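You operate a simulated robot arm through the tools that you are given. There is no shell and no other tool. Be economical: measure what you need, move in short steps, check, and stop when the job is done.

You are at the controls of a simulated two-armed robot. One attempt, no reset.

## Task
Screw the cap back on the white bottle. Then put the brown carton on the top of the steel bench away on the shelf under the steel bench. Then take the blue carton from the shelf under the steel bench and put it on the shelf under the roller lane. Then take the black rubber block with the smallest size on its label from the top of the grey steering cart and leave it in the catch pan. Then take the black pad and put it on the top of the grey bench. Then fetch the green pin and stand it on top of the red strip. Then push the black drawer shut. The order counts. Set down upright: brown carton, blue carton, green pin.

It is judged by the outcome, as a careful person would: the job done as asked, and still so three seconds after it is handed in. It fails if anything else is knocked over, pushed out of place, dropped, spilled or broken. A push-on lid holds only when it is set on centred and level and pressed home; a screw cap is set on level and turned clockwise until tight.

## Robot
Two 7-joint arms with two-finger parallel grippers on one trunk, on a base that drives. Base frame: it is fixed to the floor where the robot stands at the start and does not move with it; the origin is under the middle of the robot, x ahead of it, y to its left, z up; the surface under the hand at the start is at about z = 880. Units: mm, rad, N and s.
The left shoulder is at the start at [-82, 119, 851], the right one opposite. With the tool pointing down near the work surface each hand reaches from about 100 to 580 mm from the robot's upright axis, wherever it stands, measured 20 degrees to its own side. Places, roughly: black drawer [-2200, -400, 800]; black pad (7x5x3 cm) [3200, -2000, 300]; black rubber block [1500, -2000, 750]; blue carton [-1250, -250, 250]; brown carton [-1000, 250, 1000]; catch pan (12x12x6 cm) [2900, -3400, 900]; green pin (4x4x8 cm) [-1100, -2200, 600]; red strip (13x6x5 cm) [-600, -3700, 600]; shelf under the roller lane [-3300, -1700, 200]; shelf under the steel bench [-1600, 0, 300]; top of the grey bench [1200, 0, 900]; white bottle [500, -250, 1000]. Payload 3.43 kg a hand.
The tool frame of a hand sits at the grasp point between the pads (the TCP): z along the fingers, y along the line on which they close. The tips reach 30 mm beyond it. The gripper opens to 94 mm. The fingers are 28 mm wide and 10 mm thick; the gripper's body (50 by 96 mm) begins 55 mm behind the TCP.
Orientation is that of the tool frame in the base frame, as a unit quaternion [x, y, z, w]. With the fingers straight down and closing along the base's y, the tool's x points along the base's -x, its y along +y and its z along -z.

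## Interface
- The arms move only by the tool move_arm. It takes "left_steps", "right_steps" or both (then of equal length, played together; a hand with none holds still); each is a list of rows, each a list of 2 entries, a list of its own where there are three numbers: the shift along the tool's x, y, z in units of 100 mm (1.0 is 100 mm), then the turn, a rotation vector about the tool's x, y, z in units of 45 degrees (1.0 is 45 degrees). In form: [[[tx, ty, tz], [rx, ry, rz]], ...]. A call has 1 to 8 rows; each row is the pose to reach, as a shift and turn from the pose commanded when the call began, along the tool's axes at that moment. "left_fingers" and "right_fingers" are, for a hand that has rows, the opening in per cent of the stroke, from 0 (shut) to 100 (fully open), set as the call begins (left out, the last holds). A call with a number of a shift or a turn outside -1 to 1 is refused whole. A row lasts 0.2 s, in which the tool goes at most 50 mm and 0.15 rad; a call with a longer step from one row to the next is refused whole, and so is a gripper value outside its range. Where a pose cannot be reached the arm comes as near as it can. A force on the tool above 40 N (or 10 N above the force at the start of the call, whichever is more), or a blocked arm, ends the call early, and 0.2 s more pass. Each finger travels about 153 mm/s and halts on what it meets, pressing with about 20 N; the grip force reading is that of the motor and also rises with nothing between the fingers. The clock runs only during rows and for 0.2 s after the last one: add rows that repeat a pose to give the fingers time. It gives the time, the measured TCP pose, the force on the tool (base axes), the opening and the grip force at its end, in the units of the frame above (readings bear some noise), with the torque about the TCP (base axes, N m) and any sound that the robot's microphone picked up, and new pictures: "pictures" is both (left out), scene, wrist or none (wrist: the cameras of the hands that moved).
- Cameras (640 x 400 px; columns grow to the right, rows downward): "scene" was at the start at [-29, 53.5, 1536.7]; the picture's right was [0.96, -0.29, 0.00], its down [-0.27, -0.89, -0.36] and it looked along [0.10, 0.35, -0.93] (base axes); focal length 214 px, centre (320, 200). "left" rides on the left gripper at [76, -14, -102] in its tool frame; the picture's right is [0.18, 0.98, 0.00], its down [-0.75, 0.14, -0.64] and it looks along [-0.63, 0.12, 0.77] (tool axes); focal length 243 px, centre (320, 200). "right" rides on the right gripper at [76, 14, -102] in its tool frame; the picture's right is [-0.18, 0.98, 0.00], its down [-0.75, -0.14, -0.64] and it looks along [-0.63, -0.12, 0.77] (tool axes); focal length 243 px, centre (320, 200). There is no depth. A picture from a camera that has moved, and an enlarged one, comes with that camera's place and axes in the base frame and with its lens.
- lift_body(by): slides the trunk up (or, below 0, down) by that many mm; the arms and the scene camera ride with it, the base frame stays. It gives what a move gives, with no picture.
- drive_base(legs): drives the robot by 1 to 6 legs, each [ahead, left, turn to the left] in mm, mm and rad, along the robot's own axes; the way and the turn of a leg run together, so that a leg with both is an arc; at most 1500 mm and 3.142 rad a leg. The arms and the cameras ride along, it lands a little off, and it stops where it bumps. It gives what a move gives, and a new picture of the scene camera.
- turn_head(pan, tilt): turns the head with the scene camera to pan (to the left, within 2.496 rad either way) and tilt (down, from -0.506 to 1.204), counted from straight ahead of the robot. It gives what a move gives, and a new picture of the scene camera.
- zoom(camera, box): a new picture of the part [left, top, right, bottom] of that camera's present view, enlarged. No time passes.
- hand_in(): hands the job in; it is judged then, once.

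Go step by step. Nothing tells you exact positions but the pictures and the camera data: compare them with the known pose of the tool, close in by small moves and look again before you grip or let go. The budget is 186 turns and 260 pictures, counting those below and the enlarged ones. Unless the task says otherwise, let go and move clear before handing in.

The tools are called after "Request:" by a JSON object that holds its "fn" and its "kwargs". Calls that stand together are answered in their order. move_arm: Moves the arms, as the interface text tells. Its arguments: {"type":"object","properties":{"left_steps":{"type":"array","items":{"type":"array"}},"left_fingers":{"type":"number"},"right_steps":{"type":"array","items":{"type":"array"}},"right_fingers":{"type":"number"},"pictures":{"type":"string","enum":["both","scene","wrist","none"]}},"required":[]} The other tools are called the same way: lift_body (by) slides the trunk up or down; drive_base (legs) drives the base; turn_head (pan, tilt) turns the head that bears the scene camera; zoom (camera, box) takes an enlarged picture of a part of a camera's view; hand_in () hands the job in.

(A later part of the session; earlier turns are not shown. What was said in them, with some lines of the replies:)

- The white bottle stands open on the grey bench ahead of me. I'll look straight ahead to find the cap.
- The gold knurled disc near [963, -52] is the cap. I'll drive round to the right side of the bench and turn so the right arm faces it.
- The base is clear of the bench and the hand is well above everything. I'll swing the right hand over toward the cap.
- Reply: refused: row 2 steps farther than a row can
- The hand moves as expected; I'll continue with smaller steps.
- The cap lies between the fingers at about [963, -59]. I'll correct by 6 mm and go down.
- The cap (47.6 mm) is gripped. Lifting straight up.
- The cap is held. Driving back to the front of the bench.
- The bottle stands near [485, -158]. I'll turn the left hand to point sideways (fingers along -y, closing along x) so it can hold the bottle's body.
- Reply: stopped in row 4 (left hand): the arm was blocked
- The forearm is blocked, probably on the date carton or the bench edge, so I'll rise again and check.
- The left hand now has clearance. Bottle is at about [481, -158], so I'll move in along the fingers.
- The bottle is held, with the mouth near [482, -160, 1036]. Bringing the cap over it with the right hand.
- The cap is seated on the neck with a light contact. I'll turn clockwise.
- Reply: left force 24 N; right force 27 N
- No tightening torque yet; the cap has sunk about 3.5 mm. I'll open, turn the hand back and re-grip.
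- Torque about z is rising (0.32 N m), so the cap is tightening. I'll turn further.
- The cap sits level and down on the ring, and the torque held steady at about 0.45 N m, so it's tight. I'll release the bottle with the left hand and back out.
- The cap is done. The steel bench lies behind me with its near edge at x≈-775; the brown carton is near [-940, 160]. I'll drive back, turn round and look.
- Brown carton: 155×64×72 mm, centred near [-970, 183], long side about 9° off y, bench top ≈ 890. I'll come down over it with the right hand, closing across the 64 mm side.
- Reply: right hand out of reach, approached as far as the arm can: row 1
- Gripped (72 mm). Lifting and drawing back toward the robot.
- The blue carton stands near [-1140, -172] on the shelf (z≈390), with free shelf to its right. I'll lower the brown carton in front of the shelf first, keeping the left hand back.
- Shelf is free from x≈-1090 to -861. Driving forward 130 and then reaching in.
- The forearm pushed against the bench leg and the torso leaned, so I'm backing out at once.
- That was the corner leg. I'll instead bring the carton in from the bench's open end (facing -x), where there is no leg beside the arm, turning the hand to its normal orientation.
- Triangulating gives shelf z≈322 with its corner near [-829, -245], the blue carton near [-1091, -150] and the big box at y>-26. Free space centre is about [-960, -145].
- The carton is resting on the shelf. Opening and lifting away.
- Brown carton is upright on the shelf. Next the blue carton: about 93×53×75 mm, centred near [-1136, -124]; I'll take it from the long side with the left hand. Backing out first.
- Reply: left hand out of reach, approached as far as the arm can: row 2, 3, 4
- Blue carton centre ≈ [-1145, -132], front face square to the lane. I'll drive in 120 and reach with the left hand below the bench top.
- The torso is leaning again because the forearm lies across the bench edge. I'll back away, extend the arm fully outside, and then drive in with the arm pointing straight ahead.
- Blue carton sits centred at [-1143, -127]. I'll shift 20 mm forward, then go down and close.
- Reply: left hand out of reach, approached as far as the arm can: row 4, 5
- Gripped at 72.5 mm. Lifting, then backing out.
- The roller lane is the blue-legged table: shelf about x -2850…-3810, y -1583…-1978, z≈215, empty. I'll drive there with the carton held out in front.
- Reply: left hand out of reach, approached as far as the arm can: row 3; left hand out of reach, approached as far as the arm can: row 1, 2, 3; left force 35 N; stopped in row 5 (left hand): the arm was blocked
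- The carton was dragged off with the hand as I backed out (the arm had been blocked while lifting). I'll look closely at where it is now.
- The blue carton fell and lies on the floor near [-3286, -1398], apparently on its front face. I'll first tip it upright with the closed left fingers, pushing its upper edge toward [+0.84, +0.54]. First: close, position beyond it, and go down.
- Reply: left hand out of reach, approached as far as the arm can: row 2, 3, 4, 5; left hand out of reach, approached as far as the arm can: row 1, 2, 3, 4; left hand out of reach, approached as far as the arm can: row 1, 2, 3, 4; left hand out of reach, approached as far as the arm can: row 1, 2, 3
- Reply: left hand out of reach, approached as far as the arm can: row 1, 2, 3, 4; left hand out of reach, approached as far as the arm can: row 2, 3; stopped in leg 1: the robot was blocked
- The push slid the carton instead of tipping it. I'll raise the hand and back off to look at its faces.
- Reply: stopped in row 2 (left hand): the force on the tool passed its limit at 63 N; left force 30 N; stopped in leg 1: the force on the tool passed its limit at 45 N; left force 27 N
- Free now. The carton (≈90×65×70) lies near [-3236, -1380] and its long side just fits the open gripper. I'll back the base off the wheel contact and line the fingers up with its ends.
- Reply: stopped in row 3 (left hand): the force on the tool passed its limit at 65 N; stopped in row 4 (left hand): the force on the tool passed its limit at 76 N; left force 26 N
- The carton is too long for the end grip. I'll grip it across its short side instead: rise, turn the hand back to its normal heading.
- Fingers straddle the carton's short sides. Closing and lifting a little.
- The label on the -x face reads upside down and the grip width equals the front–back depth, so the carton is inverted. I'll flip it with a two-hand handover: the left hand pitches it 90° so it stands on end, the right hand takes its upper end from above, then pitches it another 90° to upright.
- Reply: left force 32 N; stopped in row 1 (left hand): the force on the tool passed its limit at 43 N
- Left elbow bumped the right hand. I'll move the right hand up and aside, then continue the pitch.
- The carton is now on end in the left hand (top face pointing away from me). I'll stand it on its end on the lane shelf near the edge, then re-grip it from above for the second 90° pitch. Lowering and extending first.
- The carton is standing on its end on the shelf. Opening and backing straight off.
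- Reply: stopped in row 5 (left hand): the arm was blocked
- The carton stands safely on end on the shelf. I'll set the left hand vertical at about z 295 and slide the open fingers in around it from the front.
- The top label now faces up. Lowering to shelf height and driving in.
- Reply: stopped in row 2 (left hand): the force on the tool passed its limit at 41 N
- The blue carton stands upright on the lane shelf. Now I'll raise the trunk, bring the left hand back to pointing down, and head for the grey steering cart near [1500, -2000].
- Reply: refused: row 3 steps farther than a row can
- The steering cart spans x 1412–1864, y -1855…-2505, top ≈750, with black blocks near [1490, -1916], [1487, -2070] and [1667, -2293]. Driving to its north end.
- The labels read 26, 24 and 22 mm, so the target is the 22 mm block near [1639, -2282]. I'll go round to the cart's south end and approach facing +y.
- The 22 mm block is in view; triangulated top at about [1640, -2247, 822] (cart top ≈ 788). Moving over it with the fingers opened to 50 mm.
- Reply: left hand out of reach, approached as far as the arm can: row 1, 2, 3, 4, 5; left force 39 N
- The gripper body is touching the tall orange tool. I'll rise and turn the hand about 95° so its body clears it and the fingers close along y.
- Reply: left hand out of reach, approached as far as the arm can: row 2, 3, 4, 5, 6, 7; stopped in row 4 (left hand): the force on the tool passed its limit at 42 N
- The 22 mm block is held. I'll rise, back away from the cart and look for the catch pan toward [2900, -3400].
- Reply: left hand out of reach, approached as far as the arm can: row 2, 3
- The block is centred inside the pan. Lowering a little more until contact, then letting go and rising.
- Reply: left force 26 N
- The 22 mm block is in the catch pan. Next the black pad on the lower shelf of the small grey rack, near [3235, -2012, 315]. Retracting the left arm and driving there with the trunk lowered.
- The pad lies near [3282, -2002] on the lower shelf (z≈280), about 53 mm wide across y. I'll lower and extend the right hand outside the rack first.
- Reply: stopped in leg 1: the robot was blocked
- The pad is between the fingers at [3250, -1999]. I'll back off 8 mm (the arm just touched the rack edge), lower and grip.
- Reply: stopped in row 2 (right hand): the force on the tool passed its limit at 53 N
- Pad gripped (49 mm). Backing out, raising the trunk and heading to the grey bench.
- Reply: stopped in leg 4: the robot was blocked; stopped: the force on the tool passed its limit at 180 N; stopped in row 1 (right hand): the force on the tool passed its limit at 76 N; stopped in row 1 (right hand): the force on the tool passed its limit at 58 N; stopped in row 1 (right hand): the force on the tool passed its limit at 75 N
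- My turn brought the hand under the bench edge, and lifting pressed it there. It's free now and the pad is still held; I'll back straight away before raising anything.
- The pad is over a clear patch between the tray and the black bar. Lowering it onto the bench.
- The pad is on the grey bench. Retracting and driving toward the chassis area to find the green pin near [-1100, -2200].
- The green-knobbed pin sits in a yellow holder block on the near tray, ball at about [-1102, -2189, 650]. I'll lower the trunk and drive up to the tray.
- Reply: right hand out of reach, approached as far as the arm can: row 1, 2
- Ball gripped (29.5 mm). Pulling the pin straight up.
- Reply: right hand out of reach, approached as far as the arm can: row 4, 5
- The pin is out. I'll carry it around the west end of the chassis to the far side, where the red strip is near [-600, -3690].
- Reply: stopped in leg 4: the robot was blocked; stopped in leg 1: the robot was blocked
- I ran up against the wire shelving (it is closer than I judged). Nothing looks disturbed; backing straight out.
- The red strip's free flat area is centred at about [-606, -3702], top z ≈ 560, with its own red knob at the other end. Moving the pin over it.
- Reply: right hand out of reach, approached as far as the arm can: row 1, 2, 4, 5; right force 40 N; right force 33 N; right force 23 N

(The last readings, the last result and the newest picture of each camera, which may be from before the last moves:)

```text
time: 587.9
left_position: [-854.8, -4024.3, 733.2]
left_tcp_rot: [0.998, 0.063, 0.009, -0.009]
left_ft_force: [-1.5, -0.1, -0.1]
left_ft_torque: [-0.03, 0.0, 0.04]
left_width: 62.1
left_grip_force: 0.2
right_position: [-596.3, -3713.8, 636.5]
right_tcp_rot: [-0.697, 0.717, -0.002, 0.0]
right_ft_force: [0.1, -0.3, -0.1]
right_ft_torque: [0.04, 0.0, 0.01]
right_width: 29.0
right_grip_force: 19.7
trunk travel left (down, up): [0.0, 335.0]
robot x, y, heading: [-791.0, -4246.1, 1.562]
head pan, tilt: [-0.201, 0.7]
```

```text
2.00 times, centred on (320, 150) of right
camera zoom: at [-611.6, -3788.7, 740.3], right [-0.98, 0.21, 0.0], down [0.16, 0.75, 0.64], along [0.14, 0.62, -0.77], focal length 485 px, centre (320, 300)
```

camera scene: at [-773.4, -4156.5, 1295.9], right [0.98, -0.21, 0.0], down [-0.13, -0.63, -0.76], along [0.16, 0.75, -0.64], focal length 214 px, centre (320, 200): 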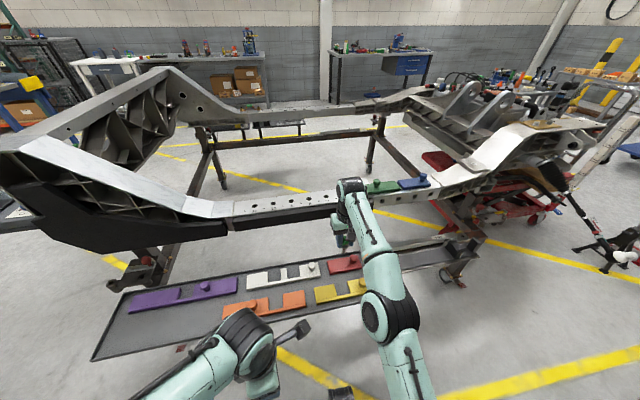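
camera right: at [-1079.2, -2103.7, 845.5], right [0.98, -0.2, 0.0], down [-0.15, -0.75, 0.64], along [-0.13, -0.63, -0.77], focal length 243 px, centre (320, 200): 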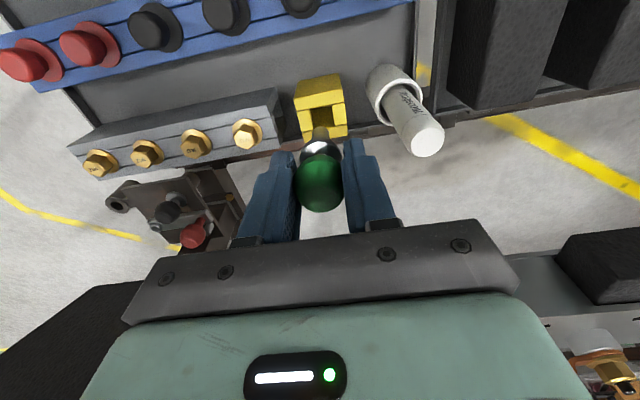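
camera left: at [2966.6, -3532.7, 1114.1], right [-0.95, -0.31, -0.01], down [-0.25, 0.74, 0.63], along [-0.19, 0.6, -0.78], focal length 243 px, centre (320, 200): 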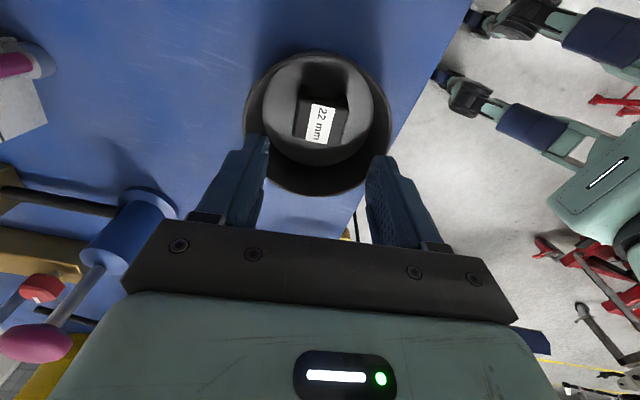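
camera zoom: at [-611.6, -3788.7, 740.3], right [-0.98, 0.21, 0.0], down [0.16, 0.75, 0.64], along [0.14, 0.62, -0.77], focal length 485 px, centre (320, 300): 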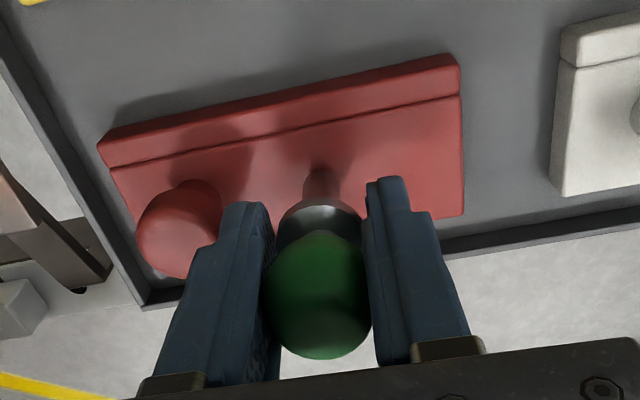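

The pin stands upright on the strip with no load on the hand. Opening and rising straight up.

Request:
{"fn": "move_arm", "kwargs": {"right_steps": [[[0, 0, 0], [0, 0, 0]], [[0, 0, 0], [0, 0, 0]]], "right_fingers": 55, "pictures": "none"}}

Request:
{"fn": "move_arm", "kwargs": {"right_steps": [[[0, 0, -0.2], [0, 0, 0]], [[0, 0, -0.5], [0, 0, 0]], [[0, 0, -0.8], [0, 0, 0]], [[0.2, 0, -1.0], [0, 0, 0]]], "pictures": "wrist"}}

```text
time: 588.5
left_position: [-855.4, -4024.9, 732.0]
left_tcp_rot: [0.998, 0.063, 0.009, -0.009]
left_ft_force: [-0.1, -0.1, 0.0]
left_ft_torque: [0.0, 0.01, -0.02]
left_width: 62.1
left_grip_force: 0.1
right_position: [-595.2, -3713.4, 637.2]
right_tcp_rot: [-0.698, 0.716, -0.001, 0.0]
right_ft_force: [0.2, -0.6, -0.4]
right_ft_torque: [-0.02, 0.01, 0.07]
right_width: 51.6
right_grip_force: 0.1
trunk travel left (down, up): [0.0, 335.0]
robot x, y, heading: [-786.7, -4248.4, 1.562]
head pan, tilt: [-0.201, 0.7]
```

```text
time: 589.5
left_position: [-854.4, -4025.3, 733.0]
left_tcp_rot: [0.998, 0.063, 0.01, -0.008]
left_ft_force: [0.1, 0.5, 0.1]
left_ft_torque: [0.01, 0.01, -0.02]
left_width: 61.8
left_grip_force: 0.0
right_position: [-595.8, -3732.8, 738.2]
right_tcp_rot: [-0.698, 0.716, -0.001, 0.001]
right_ft_force: [0.1, 0.3, -0.2]
right_ft_torque: [-0.02, 0.03, 0.01]
right_width: 51.9
right_grip_force: 0.0
right hand out of reach, approached as far as the arm can: row 3
trunk travel left (down, up): [0.0, 335.0]
robot x, y, heading: [-789.3, -4245.0, 1.566]
head pan, tilt: [-0.201, 0.7]
camera right: at [-612.4, -3808.8, 841.7], right [-0.98, 0.21, 0.0], down [0.16, 0.75, 0.64], along [0.14, 0.63, -0.77], focal length 243 px, centre (320, 200)
```

right: 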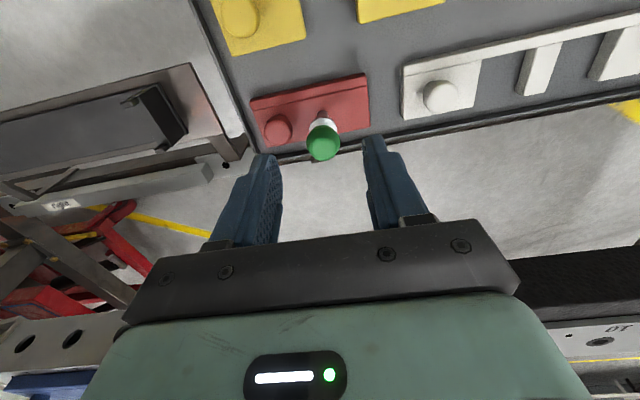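

The pin stands upright on the red strip. Last: the black drawer at the steel bench. Driving back west and north along the corridor.

Request:
{"fn": "drive_base", "kwargs": {"legs": [[-110, 0, 0], [0, 1455, 0], [1500, 0, 0], [1450, 0, 0]]}}

Request:
{"fn": "lift_body", "kwargs": {"by": 90}}

Request:
{"fn": "turn_head", "kwargs": {"pan": -0.1, "tilt": 0.55}}

```text
time: 616.9
left_position: [-2346.0, -1197.7, 733.1]
left_tcp_rot: [0.997, 0.077, 0.009, -0.008]
left_ft_force: [-0.6, -0.3, 0.6]
left_ft_torque: [-0.02, -0.03, 0.03]
left_width: 61.8
left_grip_force: 0.0
right_position: [-2096.3, -897.5, 738.6]
right_tcp_rot: [0.708, -0.706, 0.001, -0.001]
right_ft_force: [0.3, 0.8, 0.0]
right_ft_torque: [-0.01, 0.0, -0.02]
right_width: 52.0
right_grip_force: 0.0
trunk travel left (down, up): [0.0, 335.0]
robot x, y, heading: [-2273.2, -1415.8, 1.602]
head pan, tilt: [-0.201, 0.7]
camera scene: at [-2260.7, -1326.4, 1296.0], right [0.98, -0.18, 0.0], down [-0.11, -0.63, -0.76], along [0.13, 0.75, -0.64], focal length 214 px, centre (320, 200)
```

scene: 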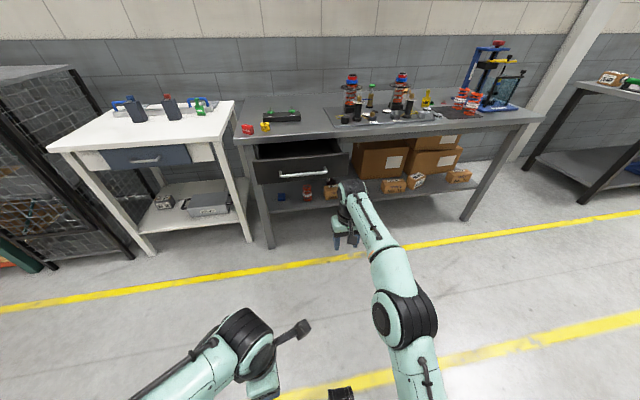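

```text
time: 618.2
left_position: [-2347.0, -1196.2, 822.8]
left_tcp_rot: [0.997, 0.078, 0.008, -0.008]
left_ft_force: [-0.2, 1.0, -0.4]
left_ft_torque: [-0.02, -0.01, 0.02]
left_width: 62.0
left_grip_force: 0.0
right_position: [-2096.5, -903.4, 837.9]
right_tcp_rot: [0.709, -0.706, -0.004, -0.005]
right_ft_force: [-0.3, 0.4, -0.5]
right_ft_torque: [0.01, 0.0, 0.03]
right_width: 51.6
right_grip_force: 0.0
trunk travel left (down, up): [-90.0, 245.0]
robot x, y, heading: [-2275.8, -1415.4, 1.593]
head pan, tilt: [-0.201, 0.7]
```

```text
time: 618.9
left_position: [-2344.6, -1197.4, 823.8]
left_tcp_rot: [0.997, 0.078, 0.009, -0.009]
left_ft_force: [0.0, -0.3, -1.0]
left_ft_torque: [0.01, -0.01, 0.0]
left_width: 62.0
left_grip_force: 0.1
right_position: [-2096.8, -904.2, 837.7]
right_tcp_rot: [0.709, -0.706, -0.004, -0.005]
right_ft_force: [0.7, -0.4, -0.4]
right_ft_torque: [0.02, 0.02, 0.01]
right_width: 51.4
right_grip_force: 0.2
trunk travel left (down, up): [-90.0, 245.0]
robot x, y, heading: [-2277.7, -1413.4, 1.593]
head pan, tilt: [-0.099, 0.55]
camera scene: at [-2268.3, -1345.7, 1397.1], right [1.0, -0.08, 0.0], down [-0.04, -0.52, -0.85], along [0.06, 0.85, -0.52], focal length 214 px, centre (320, 200)
```

scene: 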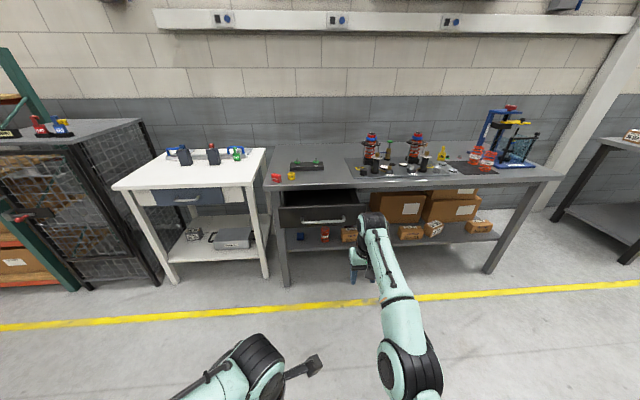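

The drawer front is centred near x≈-2200 with its handle at about z 810. I'll close the right hand, point it forward and line it up.

Request:
{"fn": "move_arm", "kwargs": {"right_steps": [[[0, 0, 0.05], [0, -0.17, 0]], [[0, 0, 0.1], [0, -0.34, 0]], [[0, 0, 0.16], [0, -0.51, 0]], [[0, 0, 0.22], [0, -0.68, 0]], [[0, 0, 0.28], [0, -0.85, 0]], [[0, 0, 0.33], [0, -1.0, 0]]], "right_fingers": 0, "pictures": "none"}}

Request:
{"fn": "move_arm", "kwargs": {"right_steps": [[[0, 0, 0], [0, -0.17, 0]], [[0, 0, 0], [0, -0.34, 0]], [[0, 0, 0], [0, -0.51, 0]], [[0, 0, 0], [0, -0.68, 0]], [[0, 0, 0], [0, -0.85, 0]], [[0, 0, 0], [0, -1.0, 0]]], "pictures": "none"}}

Request:
{"fn": "drive_base", "kwargs": {"legs": [[0, 103, -0.022], [230, 0, 0]]}}

```text
time: 620.3
left_position: [-2346.9, -1197.1, 822.7]
left_tcp_rot: [0.997, 0.078, 0.009, -0.009]
left_ft_force: [-0.3, -0.3, 0.5]
left_ft_torque: [-0.02, 0.0, 0.01]
left_width: 61.9
left_grip_force: 0.2
right_position: [-2096.9, -902.7, 805.3]
right_tcp_rot: [0.652, -0.65, -0.276, -0.275]
right_ft_force: [0.3, 0.1, -0.2]
right_ft_torque: [-0.02, -0.06, 0.0]
right_width: 0.0
right_grip_force: 20.0
trunk travel left (down, up): [-90.0, 245.0]
robot x, y, heading: [-2274.1, -1417.8, 1.595]
head pan, tilt: [-0.099, 0.55]
```

```text
time: 621.7
left_position: [-2345.8, -1196.6, 824.2]
left_tcp_rot: [0.997, 0.077, 0.008, -0.009]
left_ft_force: [0.2, 0.4, 0.5]
left_ft_torque: [0.02, 0.0, -0.02]
left_width: 61.8
left_grip_force: 0.0
right_position: [-2096.1, -902.1, 804.3]
right_tcp_rot: [-0.498, 0.495, 0.504, 0.503]
right_ft_force: [0.5, -0.7, 0.5]
right_ft_torque: [-0.01, 0.01, 0.0]
right_width: 0.1
right_grip_force: 20.1
right hand out of reach, approached as far as the arm can: row 1
trunk travel left (down, up): [-90.0, 245.0]
robot x, y, heading: [-2271.2, -1413.6, 1.599]
head pan, tilt: [-0.099, 0.55]
```

```text
time: 624.6
left_position: [-2444.3, -969.4, 824.4]
left_tcp_rot: [0.998, 0.067, 0.009, -0.009]
left_ft_force: [0.5, -0.8, 0.2]
left_ft_torque: [-0.03, -0.01, -0.02]
left_width: 62.1
left_grip_force: 0.1
right_position: [-2187.8, -681.5, 805.1]
right_tcp_rot: [-0.492, 0.502, 0.497, 0.508]
right_ft_force: [-0.1, 0.5, -0.7]
right_ft_torque: [-0.01, -0.02, -0.01]
right_width: 0.2
right_grip_force: 19.7
trunk travel left (down, up): [-90.0, 245.0]
robot x, y, heading: [-2376.5, -1192.3, 1.572]
head pan, tilt: [-0.099, 0.55]
camera scene: at [-2369.9, -1119.2, 1397.2], right [1.0, -0.1, 0.0], down [-0.05, -0.52, -0.85], along [0.08, 0.85, -0.52], focal length 214 px, centre (320, 200)
```

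scene: 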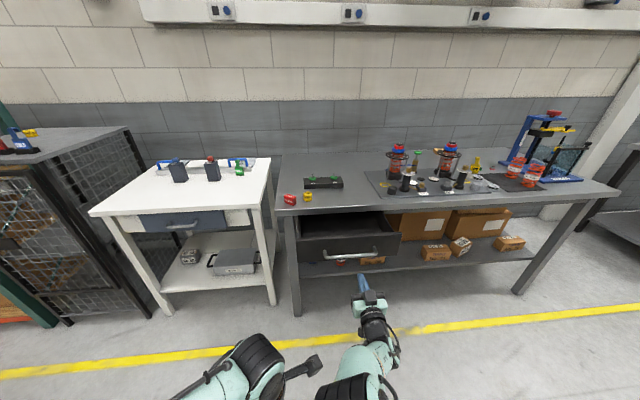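

The hand lines up with the panel just above the handle. Driving forward to push the drawer shut.

Request:
{"fn": "drive_base", "kwargs": {"legs": [[290, 0, 0]]}}

```text
time: 626.6
left_position: [-2444.1, -681.2, 823.1]
left_tcp_rot: [0.998, 0.065, 0.009, -0.009]
left_ft_force: [0.5, 0.4, 0.5]
left_ft_torque: [-0.01, -0.02, 0.0]
left_width: 62.2
left_grip_force: 0.1
right_position: [-2187.8, -392.8, 805.0]
right_tcp_rot: [-0.492, 0.502, 0.497, 0.508]
right_ft_force: [-0.1, 0.1, -0.3]
right_ft_torque: [0.01, 0.0, -0.03]
right_width: 0.0
right_grip_force: 19.7
trunk travel left (down, up): [-90.0, 245.0]
robot x, y, heading: [-2377.3, -902.4, 1.571]
head pan, tilt: [-0.099, 0.55]
camera scene: at [-2369.9, -831.1, 1397.2], right [0.99, -0.1, 0.0], down [-0.05, -0.52, -0.85], along [0.08, 0.85, -0.52], focal length 214 px, centre (320, 200)
```

scene: 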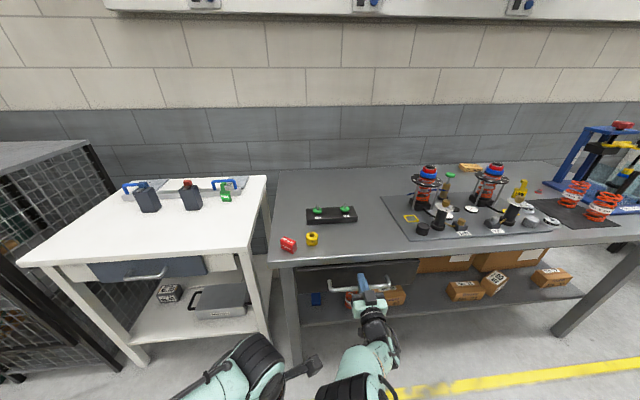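

Request:
{"fn": "zoom", "kwargs": {"camera": "scene", "box": [270, 230, 440, 330]}}

```text
3.76 times, centred on (355, 280) of scene
camera zoom: at [-2369.9, -831.1, 1397.2], right [0.99, -0.1, 0.0], down [-0.05, -0.52, -0.85], along [0.08, 0.85, -0.52], focal length 807 px, centre (188, -101)
```

zoom: 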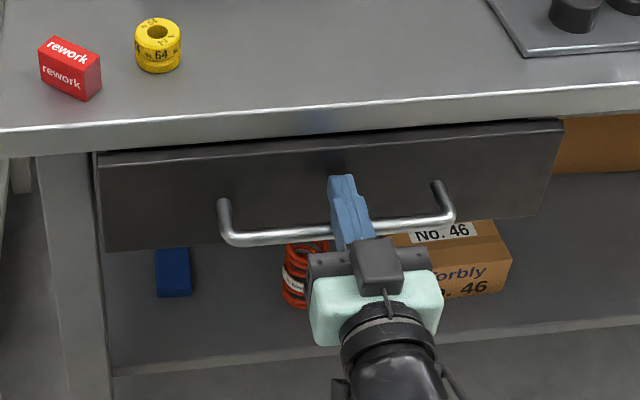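

The drawer is nearly in. Pushing the last bit until it stops.

Request:
{"fn": "drive_base", "kwargs": {"legs": [[60, 0, 0]]}}

Request:
{"fn": "zoom", "kwargs": {"camera": "scene", "box": [270, 230, 440, 330]}}

```text
time: 627.5
left_position: [-2443.3, -644.0, 823.0]
left_tcp_rot: [0.998, 0.066, 0.008, -0.01]
left_ft_force: [-0.6, -0.3, 0.2]
left_ft_torque: [-0.02, -0.02, -0.01]
left_width: 62.0
left_grip_force: 0.0
right_position: [-2186.4, -361.5, 805.8]
right_tcp_rot: [-0.49, 0.5, 0.5, 0.51]
right_ft_force: [-2.6, -13.8, 6.7]
right_ft_torque: [0.0, 0.08, 0.13]
right_width: 0.1
right_grip_force: 20.3
trunk travel left (down, up): [-90.0, 245.0]
robot x, y, heading: [-2376.4, -861.3, 1.569]
head pan, tilt: [-0.099, 0.55]
stopped in leg 1: the force on the tool passed its limit at 180 N (the readings are from after the stop); the commanded pose is now the measured one
camera scene: at [-2370.1, -795.2, 1397.3], right [0.99, -0.1, 0.0], down [-0.05, -0.52, -0.85], along [0.09, 0.85, -0.52], focal length 214 px, centre (320, 200)
```

scene: 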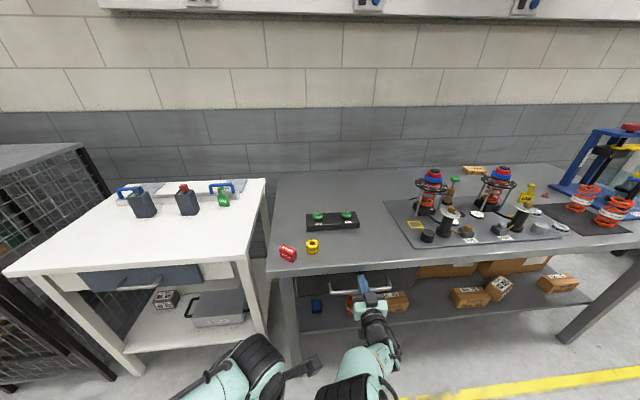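

```text
3.76 times, centred on (355, 280) of scene
camera zoom: at [-2370.1, -795.2, 1397.3], right [0.99, -0.1, 0.0], down [-0.05, -0.52, -0.85], along [0.09, 0.85, -0.52], focal length 807 px, centre (188, -101)
```

zoom: 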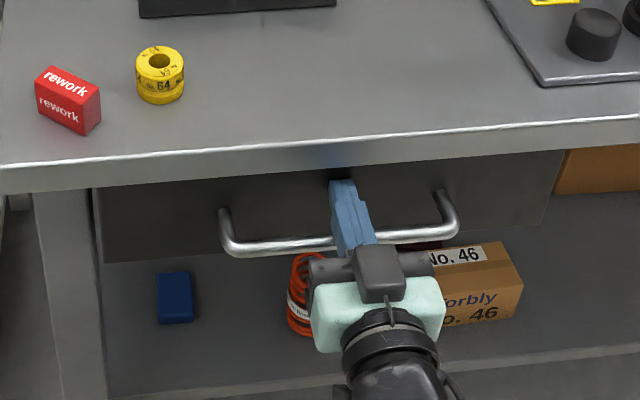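

The drawer is fully shut (it hit its stop, nothing on the bench moved). Backing clear.

Request:
{"fn": "drive_base", "kwargs": {"legs": [[-300, 0, 0]]}}

Request:
{"fn": "zoom", "kwargs": {"camera": "scene", "box": [260, 130, 580, 310]}}

```text
time: 629.5
left_position: [-2444.4, -938.8, 822.5]
left_tcp_rot: [0.998, 0.066, 0.009, -0.009]
left_ft_force: [0.3, -0.2, -0.3]
left_ft_torque: [-0.03, 0.02, -0.01]
left_width: 62.1
left_grip_force: 0.1
right_position: [-2189.2, -655.3, 804.1]
right_tcp_rot: [-0.49, 0.501, 0.499, 0.51]
right_ft_force: [0.4, 0.0, 0.9]
right_ft_torque: [-0.02, -0.01, 0.0]
right_width: 0.3
right_grip_force: 20.2
trunk travel left (down, up): [-90.0, 245.0]
robot x, y, heading: [-2377.2, -1161.5, 1.572]
head pan, tilt: [-0.099, 0.55]
camera scene: at [-2370.1, -1089.8, 1397.2], right [0.99, -0.1, 0.0], down [-0.05, -0.52, -0.85], along [0.09, 0.85, -0.52], focal length 214 px, centre (320, 200)
```

scene: 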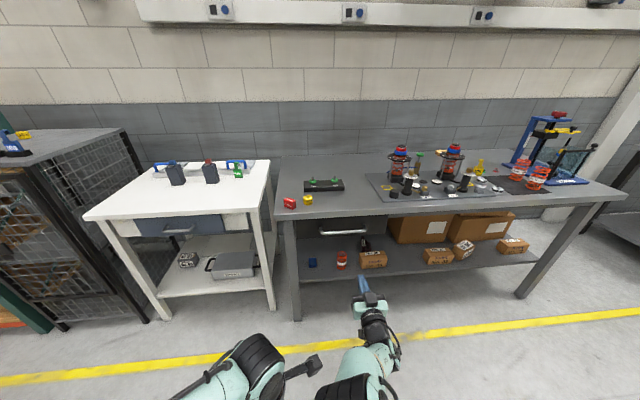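

```text
2.00 times, centred on (420, 220) of scene
camera zoom: at [-2370.1, -1089.8, 1397.2], right [0.99, -0.1, 0.0], down [-0.05, -0.52, -0.85], along [0.09, 0.85, -0.52], focal length 429 px, centre (120, 160)
```

zoom: 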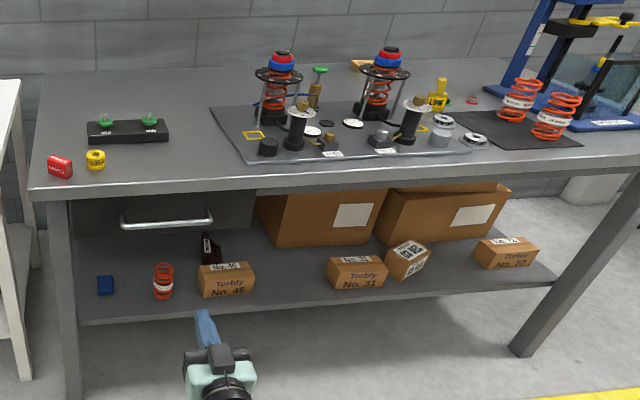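

The drawer stays shut, the brown carton stands on the shelf under the steel bench, and both hands are empty and clear. Handing in.

Request:
{"fn": "hand_in", "kwargs": {}}

```text
The job is handed in.
```

I did all seven jobs in the order asked and handed in, but the blue carton fell to the floor partway through, and I bumped furniture several times.

- **White bottle:** the cap is screwed on level and stopped turning. The bottle slid about 10 mm while I tightened it.
- **Brown carton:** upright on the shelf under the steel bench. My forearm first pushed against a bench leg, and the bench looked unmoved.
- **Blue carton:** upright on the shelf under the roller lane. I dragged it off that shelf on the first try, and it fell and landed upside down. I picked it up, turned it over and set it back.
- **Black rubber block:** the labels read 22, 24 and 26 mm, and the 22 mm block is in the catch pan. The gripper pressed on a tall orange tool beside it, which stayed in place.
- **Black pad:** flat on the top of the grey bench. On the way my hand lifted against the underside of that bench with up to 180 N; everything on top stayed standing.
- **Green pin:** standing upright on the red strip. While carrying it I drove into the wire shelving and saw nothing disturbed.
- **Black drawer:** pushed shut until it hit its stop, and still shut after I backed away.
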